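You operate a simulated robot arm through the tools that you are given. There is no shell and no other tool. Be economical: measure what you need, move in short steps, check, and stop when the job is done.

Carry out the task below with a simulated robot arm. There is one attempt and no reset: what you move stays moved.

TASK
Stand the grey cell from the top of the fitting bench beside the dusting brush. It goes on the side that lies toward x -0.7, y +0.7 (a direction in the base frame), with about 3 cm between them.

Only the result counts: the job must be done as asked and must still hold three seconds after the hand-in. Knocking over, shifting, dropping, spilling or breaking anything else fails it.

THE ROBOT
A 6-joint arm with a two-finger parallel gripper, fixed in place. Base frame: the origin is at the foot of the arm, x ahead of it, y to its left, z up; the work surface is at about z = 0. Readings come in m, rad, newtons and seconds.
With the tool pointing down near the work surface it reaches from about 0.14 to 0.58 m from the base axis. Its first joint turns from -1.152 to 1.152 rad. Payload 2.1 kg.
The TCP is the grasp point between the finger pads, 0.03 m short of the fingertips. In the tool frame z runs along the fingers and y along their closing line. Largest opening 0.094 m; finger width 0.028, thickness 0.01; the body of the gripper, 0.05 by 0.096 m, starts 0.055 m behind the TCP.
Orientation is that of the tool frame in the base frame, as a unit quaternion [w, x, y, z]. With the fingers straight down and closing along the base's y, the tool's x points along the base's -x, its y along +y and its z along -z.

THE INTERFACE
- The arm moves only by the tool step_arm. Its arguments are lists of equal length, an entry for each row: "linear": the shift along the tool's x, y, z in units of 20 mm (1.0 is 20 mm), a list of three; "angular": the turn, a rotation vector about the tool's x, y, z in units of 6 degrees (1.0 is 6 degrees), a list of three; "jaw": the opening in per cent of the stroke, from 0 (shut) to 100 (fully open). In form: {"linear": [[x, y, z], ...], "angular": [[wx, wy, wz], ...], "jaw": [jaw, ...]}. A call has 1 to 20 rows; each row shifts and turns the commanded pose from where the row before left it, along the tool's axes as they then stand. A call with a number of a shift or a turn outside -1 to 1 is refused whole. Rows are played at 5 a second. More than 0.05 m and 0.15 rad between two rows, or a gripper value outside its range, and nothing of the call is played. Where a pose cannot be reached the arm comes as near as it can. A force on the tool above 40 N (or 10 N above the force at the start of the call, whichever is more), or a blocked arm, ends the call early, and 0.2 s more pass. The fingers move at their own pace (about 0.072 m/s each) and stop on an object; they squeeze with about 29 N. The grip force told is the motor's: it shows also when the fingers shut on nothing. Time passes only in rows, and 0.2 s behind the last, so rows that do not move let the fingers close. The reply holds the time, the measured pose of the TCP, the force on the tool along the base axes, the opening and the grip force, in the units named above and with some noise, and new pictures: "pictures" is both (left out), scene, wrist or none.
- Cameras (640 x 400 px; columns grow to the right, rows downward): "scene" is fixed at [0.0739, -0.394, 0.4809]; the picture's right is [0.50, -0.87, 0.00], its down [-0.51, -0.29, -0.81] and it looks along [0.70, 0.40, -0.59] (base axes); focal length 293 px, centre (320, 200). "wrist" rides on the gripper at [-0.037, 0, -0.058] in the tool frame; the picture's right is [0.00, -1.00, 0.00], its down [0.97, 0.00, -0.24] and it looks along [0.24, 0.00, 0.97] (tool axes); focal length 218 px, centre (320, 200).
- probe_pixels(camera, pixels): for up to 12 pixels [column, row] of the newest picture of that camera ("zoom" is the newest enlarged one), the place [x, y, z] in the base frame of the surface seen there, good to about 0.003 m. The clock stands still meanwhile.
- enlarge(camera, box): a new picture of the part [left, top, right, bottom] of that camera's present view, enlarged. The clock stands still meanwhile.
- close_job(): hands the job in; it is judged then, once.

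Keep the steps short. Do not move on a guess: measure, check each grasp and each placing, and mend mistakes. In all there are 60 turns and 120 pictures (those below and enlarged ones count). Leave the gripper open and the arm clear of the work at the hand-in unless told otherwise, and finish with a single line.

The tools are called by a JSON object that holds its "api" and its "payload". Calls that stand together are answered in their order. step_arm: Moves the arm, as the interface text tells. Its arguments: {"type":"object","properties":{"linear":{"type":"array"},"angular":{"type":"array"},"jaw":{"type":"array"},"pictures":{"type":"string","enum":["both","scene","wrist","none"]}},"required":["linear","angular","jaw"]} The other tools are called the same way: probe_pixels (camera, pixels) gives the place of the surface under pixels of a picture; enlarge (camera, box) takes an enlarged picture of a part of a camera's view; close_job () hands the job in.

At the start:

```text
time: 0.0
eef_pos: [0.38, -0.0611, 0.2742]
orientation: [0.0, 0.0, 1.0, 0.0]
ft_force: [-0.4, -0.4, -0.2]
width: 0.0939
gripper_force: 0.1
```

scene: 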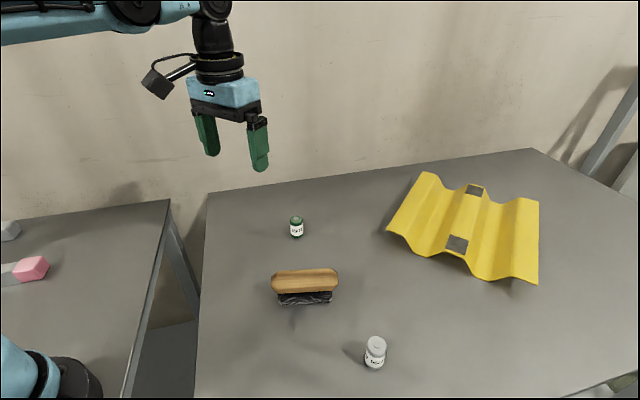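
wrist: 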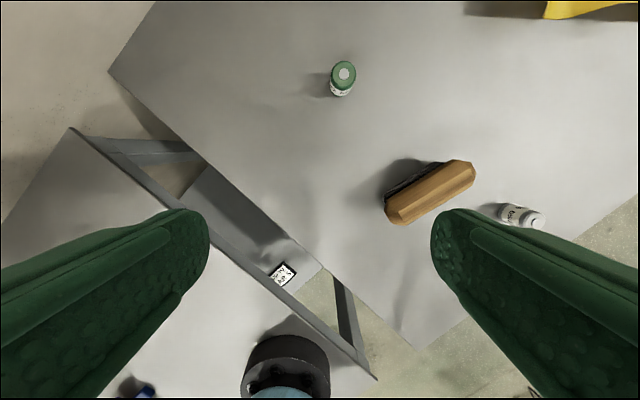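

I see a brush near (305,285), a green-capped cell at (296,227), a grey-capped one at (375,352), and a second bench on the left. I'll enlarge these parts to identify them.

{"api": "enlarge", "payload": {"camera": "scene", "box": [240, 200, 420, 380]}}

{"api": "enlarge", "payload": {"camera": "wrist", "box": [240, 230, 340, 300]}}

{"api": "enlarge", "payload": {"camera": "scene", "box": [0, 190, 200, 400]}}

{"api": "probe_pixels", "payload": {"camera": "scene", "pixels": [[375, 341], [375, 360], [296, 219], [296, 232], [305, 275], [275, 285], [336, 280], [280, 300], [328, 298], [10, 230], [220, 250], [120, 250]]}}

```text
2.22 times, centred on (330, 290) of scene
```

zoom: 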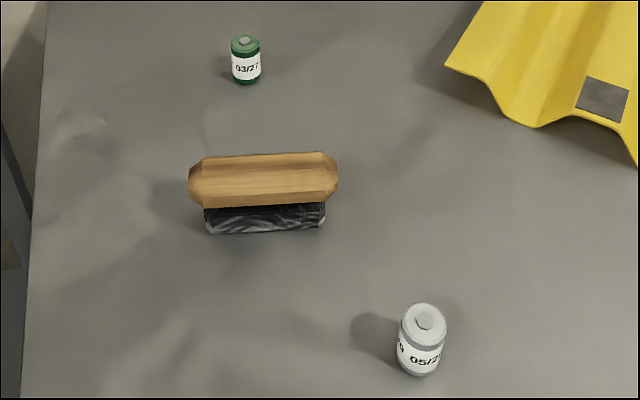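

```text
5.71 times, centred on (290, 265) of wrist
```

zoom: 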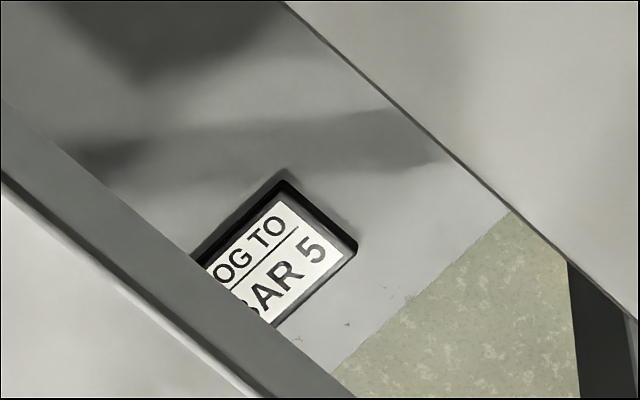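

```text
1.90 times, centred on (100, 295) of scene
```

zoom: 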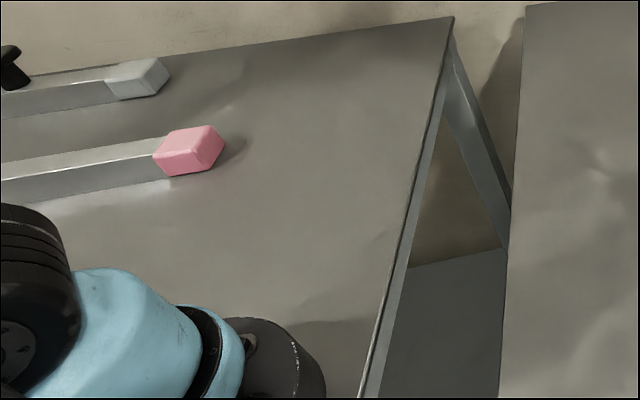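

```text
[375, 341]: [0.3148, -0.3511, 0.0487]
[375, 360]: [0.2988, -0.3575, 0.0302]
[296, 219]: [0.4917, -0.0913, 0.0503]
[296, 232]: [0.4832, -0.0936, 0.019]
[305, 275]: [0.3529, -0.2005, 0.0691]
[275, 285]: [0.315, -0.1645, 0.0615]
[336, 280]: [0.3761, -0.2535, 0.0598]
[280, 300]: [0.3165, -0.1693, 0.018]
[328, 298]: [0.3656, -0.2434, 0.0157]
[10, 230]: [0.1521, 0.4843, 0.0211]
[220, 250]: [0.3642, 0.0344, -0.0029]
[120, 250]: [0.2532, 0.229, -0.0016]
```

On this bench the grey cell stands near (0.31,-0.35), about 5 cm tall. The brush runs roughly from (0.31,-0.16) to (0.38,-0.25). I'll move high toward the cell and turn 45° so the fingers close across the requested direction.

{"api": "step_arm", "payload": {"linear": [[0.27, -1, 0.2], [0.27, -1, 0.2], [0.27, -1, 0.2], [0.27, -1, 0.2], [0.27, -1, 0.2], [0.27, -1, 0.2], [0.27, -1, 0.2], [0.27, -1, 0.2], [0.27, -1, 0.2], [0.27, -1, 0.2], [0.27, -1, 0.2], [0.27, -1, 0.2], [0, 0, 0], [0, 0, 0], [0, 0, 0], [0, 0, 0], [0, 0, 0], [0, 0, 0], [0, 0, 0], [0, 0, 0]], "angular": [[0, 0, 0], [0, 0, 0], [0, 0, 0], [0, 0, 0], [0, 0, 0], [0, 0, 0], [0, 0, 0], [0, 0, 0], [0, 0, 0], [0, 0, 0], [0, 0, 0], [0, 0, 0], [0, 0, 0.9375], [0, 0, 0.9375], [0, 0, 0.9375], [0, 0, 0.9375], [0, 0, 0.9375], [0, 0, 0.9375], [0, 0, 0.9375], [0, 0, 0.9375]], "jaw": [100, 100, 100, 100, 100, 100, 100, 100, 100, 100, 100, 100, 100, 100, 100, 100, 100, 100, 100, 100]}}

```text
time: 4.2
eef_pos: [0.3154, -0.3004, 0.2251]
orientation: [0.0, 0.384, 0.923, 0.0]
ft_force: [-0.4, 0.2, -0.5]
width: 0.0942
gripper_force: 0.1
```

scene: 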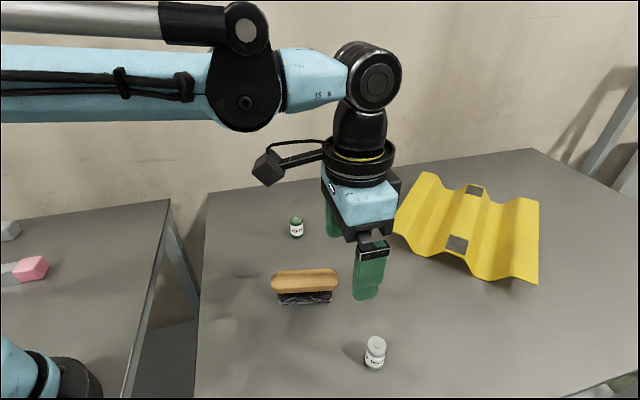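
wrist: 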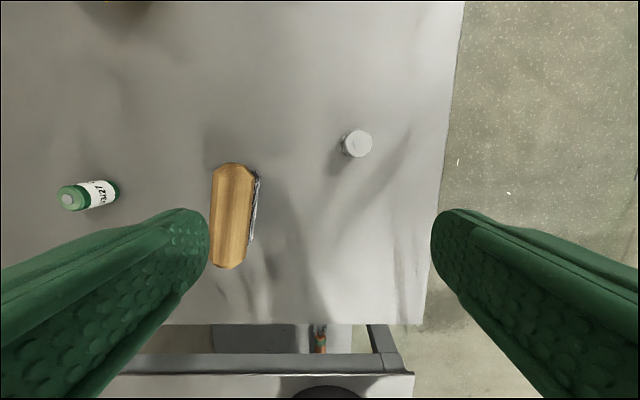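

The wrist view now has the requested direction pointing down the picture, the grey cell at (356,143) and the brush at (232,215). I also see something under the bench at (320,338). I'll look closer and measure.

{"api": "enlarge", "payload": {"camera": "wrist", "box": [270, 310, 400, 391]}}

{"api": "probe_pixels", "payload": {"camera": "wrist", "pixels": [[358, 142], [346, 144], [371, 144], [358, 130], [358, 154], [230, 266], [230, 165], [212, 215], [252, 215], [258, 215], [232, 215], [320, 340]]}}

{"api": "enlarge", "payload": {"camera": "wrist", "box": [170, 110, 410, 290]}}

```text
4.92 times, centred on (335, 350) of wrist
```

zoom: 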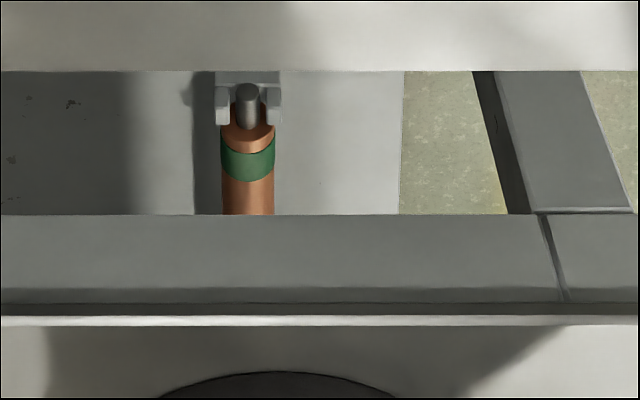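

```text
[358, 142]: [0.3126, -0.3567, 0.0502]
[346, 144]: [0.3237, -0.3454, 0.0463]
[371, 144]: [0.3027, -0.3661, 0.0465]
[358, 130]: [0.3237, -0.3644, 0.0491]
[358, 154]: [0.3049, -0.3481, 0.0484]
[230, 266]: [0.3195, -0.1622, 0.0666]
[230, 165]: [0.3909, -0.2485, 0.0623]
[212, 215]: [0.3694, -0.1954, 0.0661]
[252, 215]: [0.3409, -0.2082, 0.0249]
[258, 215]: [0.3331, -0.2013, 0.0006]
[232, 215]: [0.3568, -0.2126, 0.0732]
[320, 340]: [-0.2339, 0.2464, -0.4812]
```

```text
2.22 times, centred on (290, 200) of wrist
```

zoom: 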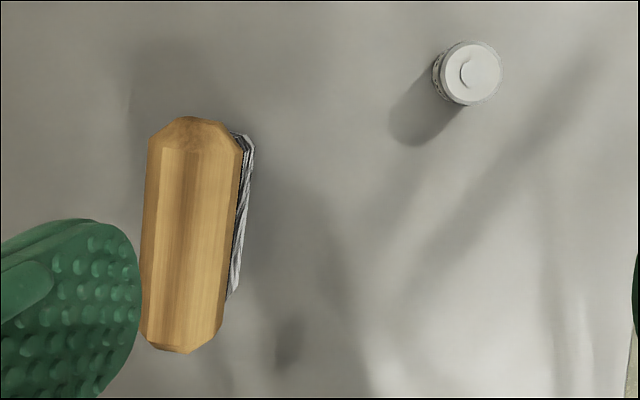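

That one is under the bench and copper/green, so it is not the target. The grey cell's axis is at about (0.313,-0.356), radius about 14 mm, top about 0.05. I'll centre above it and lower to about 0.105.

{"api": "step_arm", "payload": {"linear": [[-0.63, -0.683, 0], [-0.63, -0.683, 0], [-0.63, -0.683, 0], [0, 0, 1], [0, 0, 1], [0, 0, 1], [0, 0, 1], [0, 0, 1], [0, 0, 1], [0, 0, 0]], "angular": [[0, 0, 0], [0, 0, 0], [0, 0, 0], [0, 0, 0], [0, 0, 0], [0, 0, 0], [0, 0, 0], [0, 0, 0], [0, 0, 0], [0, 0, 0]], "jaw": [100, 100, 100, 100, 100, 100, 100, 100, 100, 100]}}

```text
time: 6.4
eef_pos: [0.3124, -0.356, 0.1059]
orientation: [0.0, 0.383, 0.924, 0.0]
ft_force: [0.1, 0.0, -0.4]
width: 0.0939
gripper_force: 0.0
```

scene: 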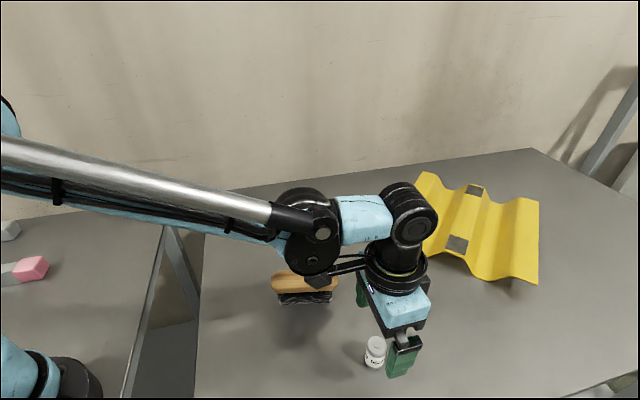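
wrist: 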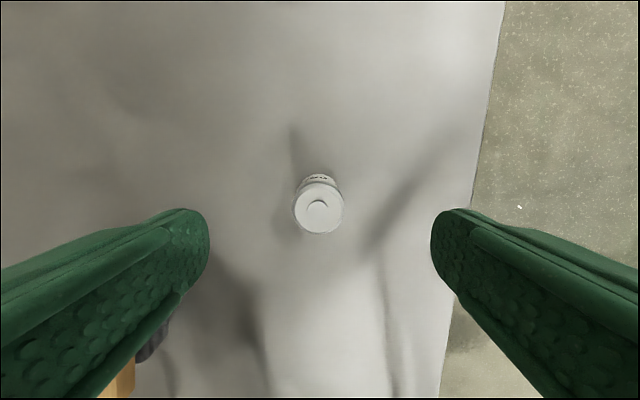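

The cell is centred between the fingers, at (318,207). I'll probe its rim, and the black box on the wrist so it doesn't foul the brush later.

{"api": "probe_pixels", "payload": {"camera": "wrist", "pixels": [[318, 209], [295, 209], [342, 209], [318, 188], [318, 231]]}}

{"api": "probe_pixels", "payload": {"camera": "scene", "pixels": [[314, 283], [326, 283], [345, 265], [320, 288]]}}

{"api": "enlarge", "payload": {"camera": "scene", "box": [260, 180, 460, 390]}}

```text
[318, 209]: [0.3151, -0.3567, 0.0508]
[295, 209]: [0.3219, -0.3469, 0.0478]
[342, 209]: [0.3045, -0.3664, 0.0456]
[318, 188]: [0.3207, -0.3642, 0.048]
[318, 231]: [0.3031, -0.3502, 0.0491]
```

```text
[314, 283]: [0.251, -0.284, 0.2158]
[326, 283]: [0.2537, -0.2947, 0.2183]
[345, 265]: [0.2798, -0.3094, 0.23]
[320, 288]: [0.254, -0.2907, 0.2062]
```

```text
1.90 times, centred on (360, 285) of scene
```

zoom: 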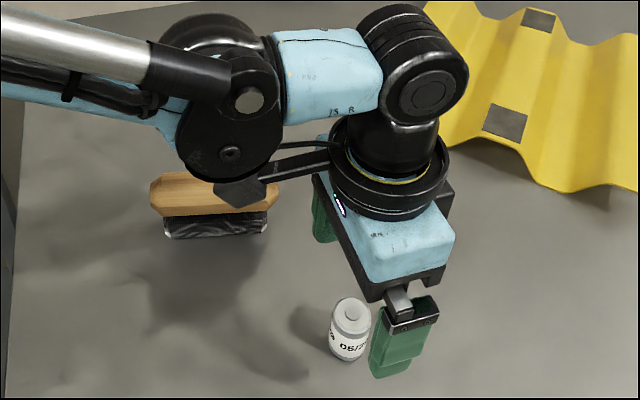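

The rim midpoint is (0.313,-0.357), in line with the TCP. The box stays 9 cm above the TCP on the side away from the brush. I'll descend to z about 0.036 and close.

{"api": "step_arm", "payload": {"linear": [[0, 0, 0.7], [0, 0, 0.7], [0, 0, 0.7], [0, 0, 0.7], [0, 0, 0.69], [0, 0, 0], [0, 0, 0], [0, 0, 0], [0, 0, 0], [0, 0, 0], [0, 0, 0]], "angular": [[0, 0, 0], [0, 0, 0], [0, 0, 0], [0, 0, 0], [0, 0, 0], [0, 0, 0], [0, 0, 0], [0, 0, 0], [0, 0, 0], [0, 0, 0], [0, 0, 0]], "jaw": [100, 100, 100, 100, 100, 100, 60, 40, 20, 20, 20]}}

```text
time: 8.8
eef_pos: [0.3105, -0.355, 0.0366]
orientation: [0.0, 0.383, 0.924, 0.0]
ft_force: [-0.4, -0.5, -0.1]
width: 0.0287
gripper_force: 29.2
```

scene: 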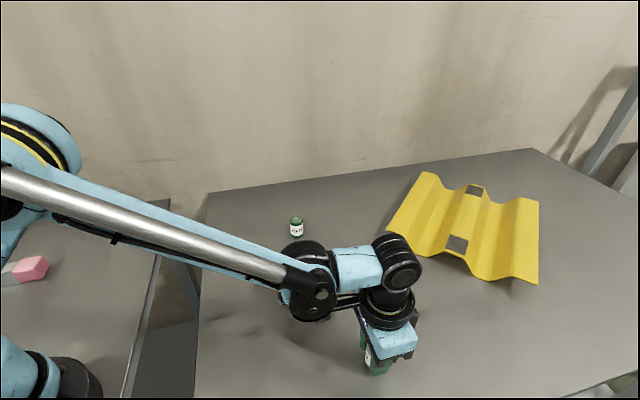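
wrist: 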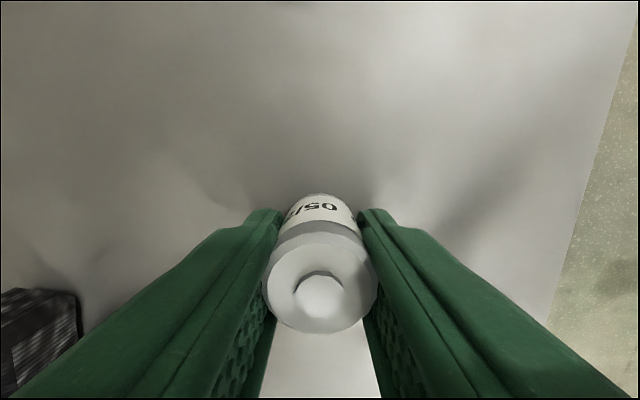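

The cell is gripped: width 28.7 mm, force 29 N. I'll lift straight up 12 cm and check the hold.

{"api": "step_arm", "payload": {"linear": [[0, 0, -0.4], [0, 0, -0.8], [0, 0, -1], [0, 0, -1], [0, 0, -1], [0, 0, -1], [0, 0, -0.8], [0, 0, 0]], "angular": [[0, 0, 0], [0, 0, 0], [0, 0, 0], [0, 0, 0], [0, 0, 0], [0, 0, 0], [0, 0, 0], [0, 0, 0]], "jaw": [20, 20, 20, 20, 20, 20, 20, 20]}}

{"api": "probe_pixels", "payload": {"camera": "wrist", "pixels": [[320, 295], [320, 255], [320, 328], [275, 285], [368, 285]]}}

```text
time: 10.6
eef_pos: [0.3116, -0.3565, 0.1562]
orientation: [0.0, 0.382, 0.924, 0.0]
ft_force: [0.0, -0.8, -1.1]
width: 0.0287
gripper_force: 29.1
```

scene: 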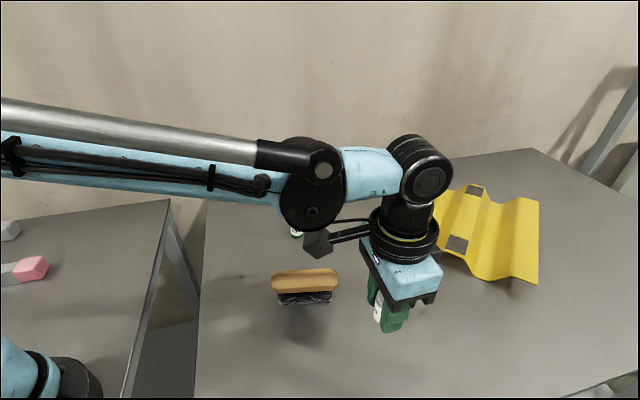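
wrist: 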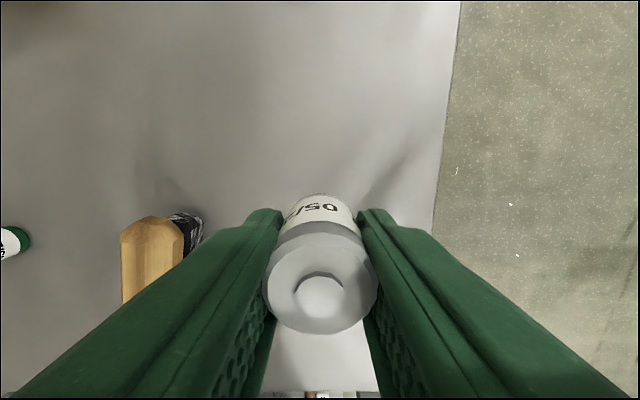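

```text
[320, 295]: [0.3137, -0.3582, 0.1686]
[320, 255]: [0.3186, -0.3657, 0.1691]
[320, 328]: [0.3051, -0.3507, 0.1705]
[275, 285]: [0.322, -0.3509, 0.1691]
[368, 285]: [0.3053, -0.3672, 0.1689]
```

The cell is held and upright, with its axis about 2 mm behind the TCP along the tool x. The brush is clear in the scene view, so I'll measure its ends once more before carrying.

{"api": "enlarge", "payload": {"camera": "scene", "box": [250, 250, 360, 319]}}

{"api": "probe_pixels", "payload": {"camera": "scene", "pixels": [[273, 280], [273, 285], [276, 275], [276, 290], [283, 272], [330, 269], [337, 277], [337, 283], [334, 289], [305, 292], [279, 303], [250, 318]]}}

```text
5.80 times, centred on (305, 284) of scene
```

zoom: 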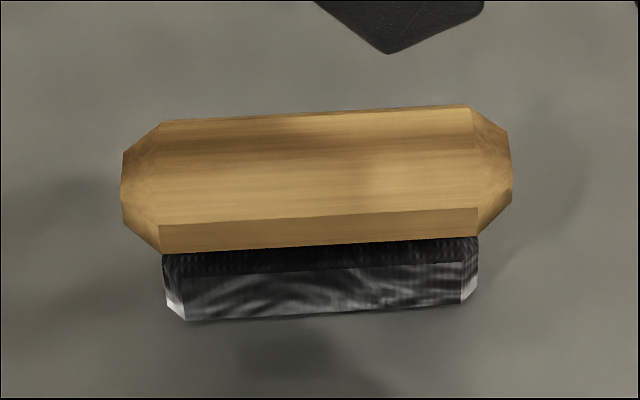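

```text
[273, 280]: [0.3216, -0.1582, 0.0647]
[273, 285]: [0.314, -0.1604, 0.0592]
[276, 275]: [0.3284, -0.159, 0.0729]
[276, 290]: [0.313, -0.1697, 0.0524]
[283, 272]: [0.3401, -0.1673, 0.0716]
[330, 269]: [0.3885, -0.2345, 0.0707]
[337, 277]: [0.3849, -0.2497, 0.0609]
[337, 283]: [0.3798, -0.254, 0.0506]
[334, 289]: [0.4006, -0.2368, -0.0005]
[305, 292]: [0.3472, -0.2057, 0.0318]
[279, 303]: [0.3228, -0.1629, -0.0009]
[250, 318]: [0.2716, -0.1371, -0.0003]
```

The brush centre is about (0.351,-0.206) and its near end about (0.317,-0.160), so the cell axis should go to (0.280,-0.1345), meaning TCP (0.279,-0.133). I'll carry it there at the present height.

{"api": "step_arm", "payload": {"linear": [[0.904, 0.676, 0], [0.904, 0.676, 0], [0.904, 0.676, 0], [0.904, 0.676, 0], [0.904, 0.676, 0], [0.904, 0.676, 0], [0.904, 0.676, 0], [0.904, 0.676, 0], [0.904, 0.676, 0], [0.904, 0.676, 0], [0, 0, 0], [0, 0, 0]], "angular": [[0, 0, 0], [0, 0, 0], [0, 0, 0], [0, 0, 0], [0, 0, 0], [0, 0, 0], [0, 0, 0], [0, 0, 0], [0, 0, 0], [0, 0, 0], [0, 0, 0], [0, 0, 0]], "jaw": [20, 20, 20, 20, 20, 20, 20, 20, 20, 20, 20, 20]}}

{"api": "probe_pixels", "payload": {"camera": "wrist", "pixels": [[320, 295], [320, 255], [320, 328], [275, 285], [368, 285]]}}

```text
time: 13.2
eef_pos: [0.2795, -0.1342, 0.1556]
orientation: [-0.001, 0.382, 0.924, 0.0]
ft_force: [-0.4, -0.7, -1.0]
width: 0.0284
gripper_force: 29.1
```

scene: 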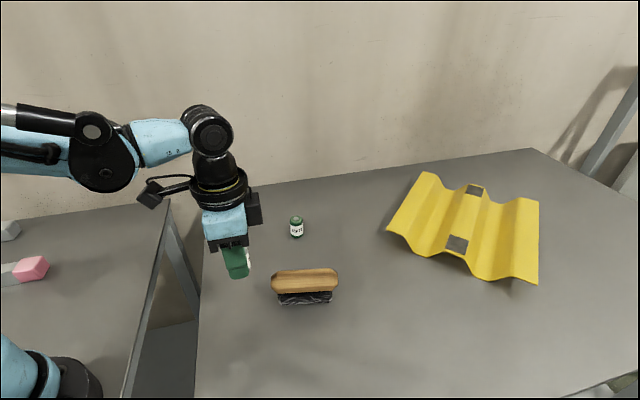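
wrist: 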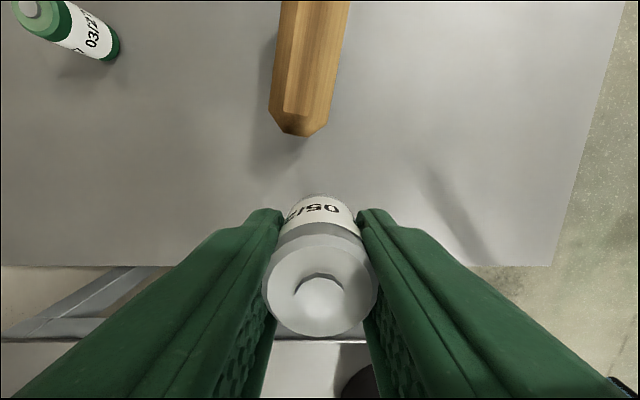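

```text
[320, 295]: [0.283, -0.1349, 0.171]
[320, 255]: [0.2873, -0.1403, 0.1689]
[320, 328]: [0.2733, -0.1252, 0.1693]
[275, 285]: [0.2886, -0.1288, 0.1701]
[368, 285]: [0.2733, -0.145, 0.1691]
```

The cell is over the spot, with its axis at about (0.281,-0.136). I'll check the near brush end in this clear wrist view, plus the table edge.

{"api": "probe_pixels", "payload": {"camera": "wrist", "pixels": [[299, 132], [286, 131], [312, 131], [299, 122], [271, 110], [330, 110], [300, 60], [230, 260], [230, 220]]}}

```text
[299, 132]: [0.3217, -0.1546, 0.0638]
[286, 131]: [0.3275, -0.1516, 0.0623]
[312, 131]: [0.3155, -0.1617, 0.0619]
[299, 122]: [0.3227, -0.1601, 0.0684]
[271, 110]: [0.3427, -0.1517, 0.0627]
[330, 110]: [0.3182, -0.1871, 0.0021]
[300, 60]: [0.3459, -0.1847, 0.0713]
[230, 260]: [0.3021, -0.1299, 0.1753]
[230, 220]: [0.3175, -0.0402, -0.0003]
```

The gap works out at about 29–30 mm with the right bearing. I'll lower by 11.8 cm; exactly 12 cm would be pick-up height.

{"api": "step_arm", "payload": {"linear": [[0, 0, 0.8], [0, 0, 0.9], [0, 0, 0.9], [0, 0, 0.9], [0, 0, 0.8], [0, 0, 0.7], [0, 0, 0.5], [0, 0, 0.3], [0, 0, 0.1], [0, 0, 0]], "angular": [[0, 0, 0], [0, 0, 0], [0, 0, 0], [0, 0, 0], [0, 0, 0], [0, 0, 0], [0, 0, 0], [0, 0, 0], [0, 0, 0], [0, 0, 0]], "jaw": [20, 20, 20, 20, 20, 20, 20, 20, 20, 20]}}

```text
time: 15.4
eef_pos: [0.2811, -0.1333, 0.0385]
orientation: [0.0, 0.382, 0.924, 0.001]
ft_force: [0.4, -0.6, -0.4]
width: 0.0282
gripper_force: 28.6
```

scene: 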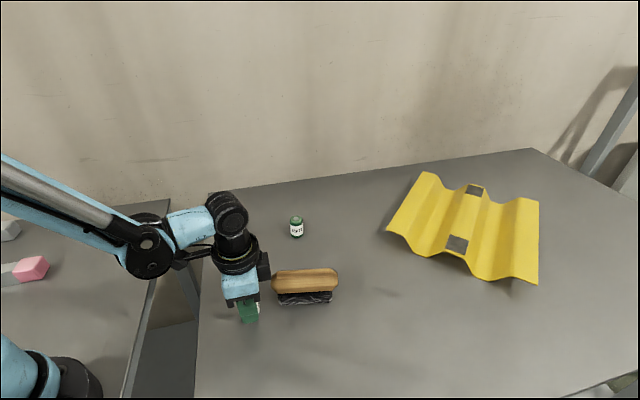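
wrist: 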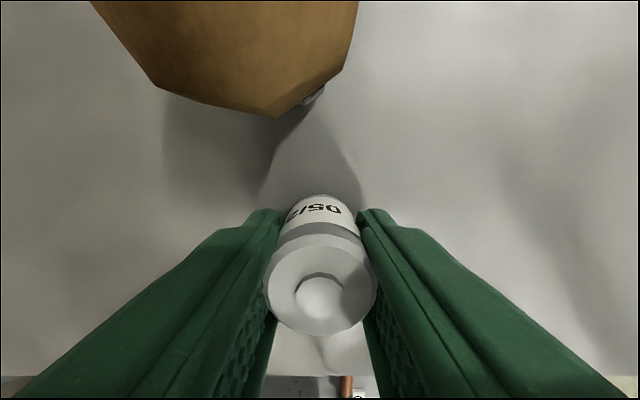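

No contact yet, at z 0.0385. The wrist camera body at (263,267) is close to the brush, so I'll check its clearance before the last 2 mm.

{"api": "enlarge", "payload": {"camera": "scene", "box": [205, 225, 345, 335]}}

{"api": "probe_pixels", "payload": {"camera": "scene", "pixels": [[263, 278], [267, 275], [264, 260], [257, 312], [262, 283]]}}

```text
3.64 times, centred on (275, 280) of scene
```

zoom: 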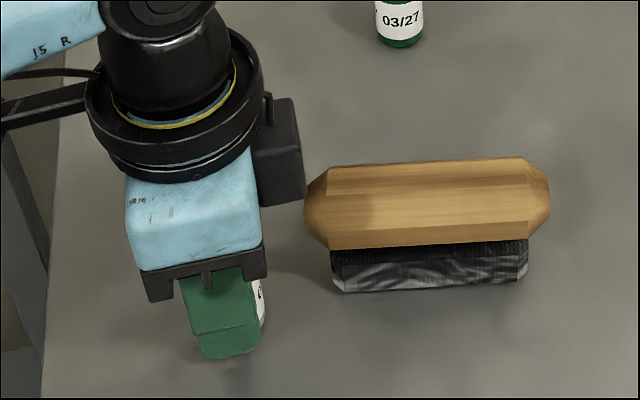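

```text
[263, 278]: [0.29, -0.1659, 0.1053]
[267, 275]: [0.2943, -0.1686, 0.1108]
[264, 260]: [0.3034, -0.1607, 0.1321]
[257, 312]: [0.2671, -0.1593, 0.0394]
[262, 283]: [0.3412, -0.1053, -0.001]
```

The camera body's underside is about 0.10, well above the brush at 0.07. I'll lower the last 2 mm in small steps.

{"api": "step_arm", "payload": {"linear": [[0, 0, 0.04], [0, 0, 0.03], [0, 0, 0.03], [0, 0, 0], [0, 0, 0]], "angular": [[0, 0, 0], [0, 0, 0], [0, 0, 0], [0, 0, 0], [0, 0, 0]], "jaw": [20, 20, 20, 20, 20], "pictures": "none"}}

```text
time: 16.6
eef_pos: [0.2809, -0.1328, 0.0376]
orientation: [0.0, 0.383, 0.924, 0.0]
ft_force: [-2.4, -0.3, 25.7]
width: 0.0279
gripper_force: 28.9
```

The reading of 25.7 N up means the cell is standing on the bench. I'll back off about 0.6 mm to ease the pressure, then open.

{"api": "step_arm", "payload": {"linear": [[0, 0, -0.03], [0, 0, 0]], "angular": [[0, 0, 0], [0, 0, 0]], "jaw": [20, 20], "pictures": "none"}}

```text
time: 17.2
eef_pos: [0.28, -0.1329, 0.0372]
orientation: [0.001, 0.382, 0.924, 0.0]
ft_force: [0.1, 0.3, -0.8]
width: 0.0282
gripper_force: 29.1
```

The force is back to about zero with the cell on or just above the surface. I'll open to 75% and check.

{"api": "step_arm", "payload": {"linear": [[0, 0, 0], [0, 0, 0], [0, 0, 0], [0, 0, 0], [0, 0, 0]], "angular": [[0, 0, 0], [0, 0, 0], [0, 0, 0], [0, 0, 0], [0, 0, 0]], "jaw": [35, 50, 65, 75, 75], "pictures": "wrist"}}

```text
time: 18.4
eef_pos: [0.2808, -0.1325, 0.0369]
orientation: [0.0, 0.382, 0.924, 0.001]
ft_force: [0.6, 0.2, 0.1]
width: 0.0705
gripper_force: 0.1
```

wrist: 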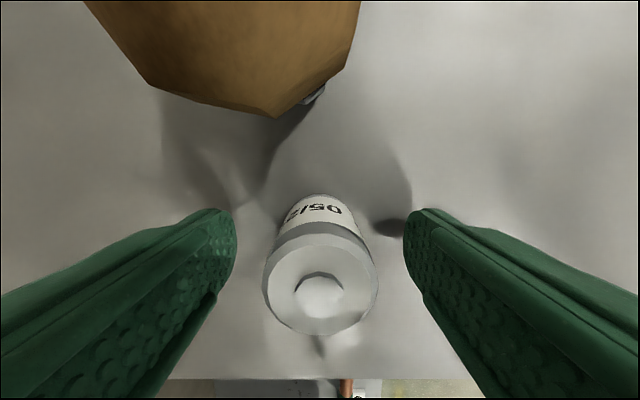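

The cell stands free between the fingers. I'll raise straight up 14 cm and look.

{"api": "step_arm", "payload": {"linear": [[0, 0, -0.4], [0, 0, -0.8], [0, 0, -1], [0, 0, -1], [0, 0, -1], [0, 0, -1], [0, 0, -1], [0, 0, -0.8], [0, 0, 0]], "angular": [[0, 0, 0], [0, 0, 0], [0, 0, 0], [0, 0, 0], [0, 0, 0], [0, 0, 0], [0, 0, 0], [0, 0, 0], [0, 0, 0]], "jaw": [75, 75, 75, 75, 75, 100, 100, 100, 100]}}

```text
time: 20.4
eef_pos: [0.2799, -0.1327, 0.1775]
orientation: [0.0, 0.383, 0.924, -0.001]
ft_force: [0.1, -0.2, -0.1]
width: 0.0939
gripper_force: 0.0
```

scene: 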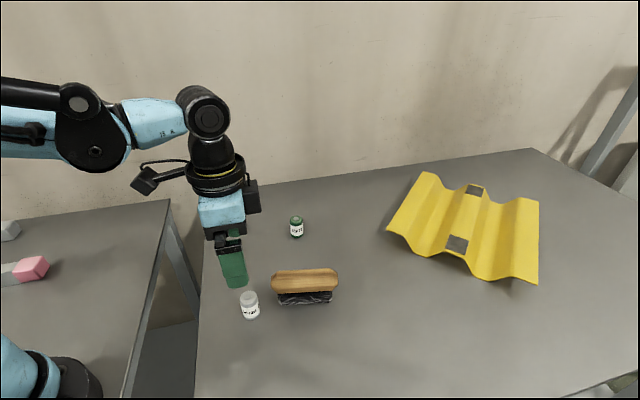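
wrist: 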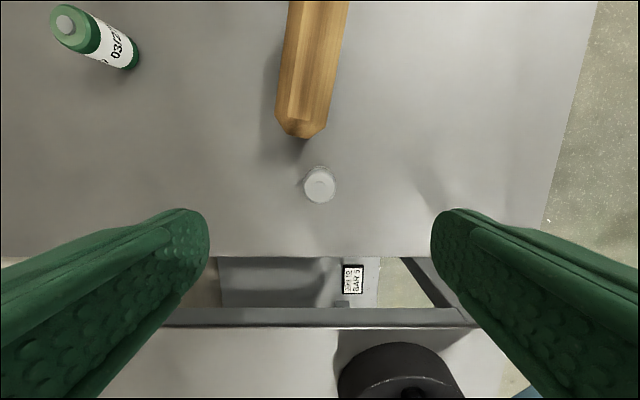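

The cell is standing and the brush sits where it was. I'll measure the gap.

{"api": "probe_pixels", "payload": {"camera": "wrist", "pixels": [[320, 184], [306, 185], [334, 185], [320, 171], [320, 199], [300, 135], [288, 133], [314, 133]]}}

{"api": "enlarge", "payload": {"camera": "scene", "box": [215, 255, 355, 335]}}

```text
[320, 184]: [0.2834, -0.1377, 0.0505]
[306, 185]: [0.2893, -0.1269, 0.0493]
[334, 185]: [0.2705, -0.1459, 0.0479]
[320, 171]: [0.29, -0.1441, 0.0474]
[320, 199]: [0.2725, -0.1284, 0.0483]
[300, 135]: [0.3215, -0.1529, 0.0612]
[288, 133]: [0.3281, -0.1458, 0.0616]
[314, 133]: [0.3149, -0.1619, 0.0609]
```

```text
4.57 times, centred on (285, 295) of scene
```

zoom: 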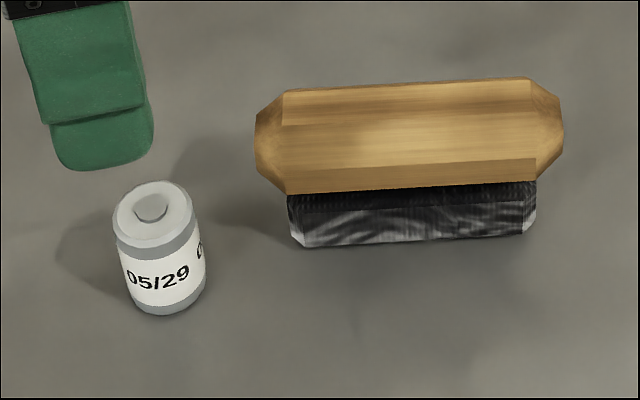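

The cell's axis is at (0.281,-0.1365), upright, with a gap of about 28–30 mm on the right bearing. The gripper is open and well above, so I'm handing in.

{"api": "close_job", "payload": {}}

```text
The job is handed in.
```

The grey cell stands upright beside the dusting brush, on the side toward x -0.7, y +0.7, with a measured gap of about 3 cm; the gripper is open and clear, and the job is handed in.
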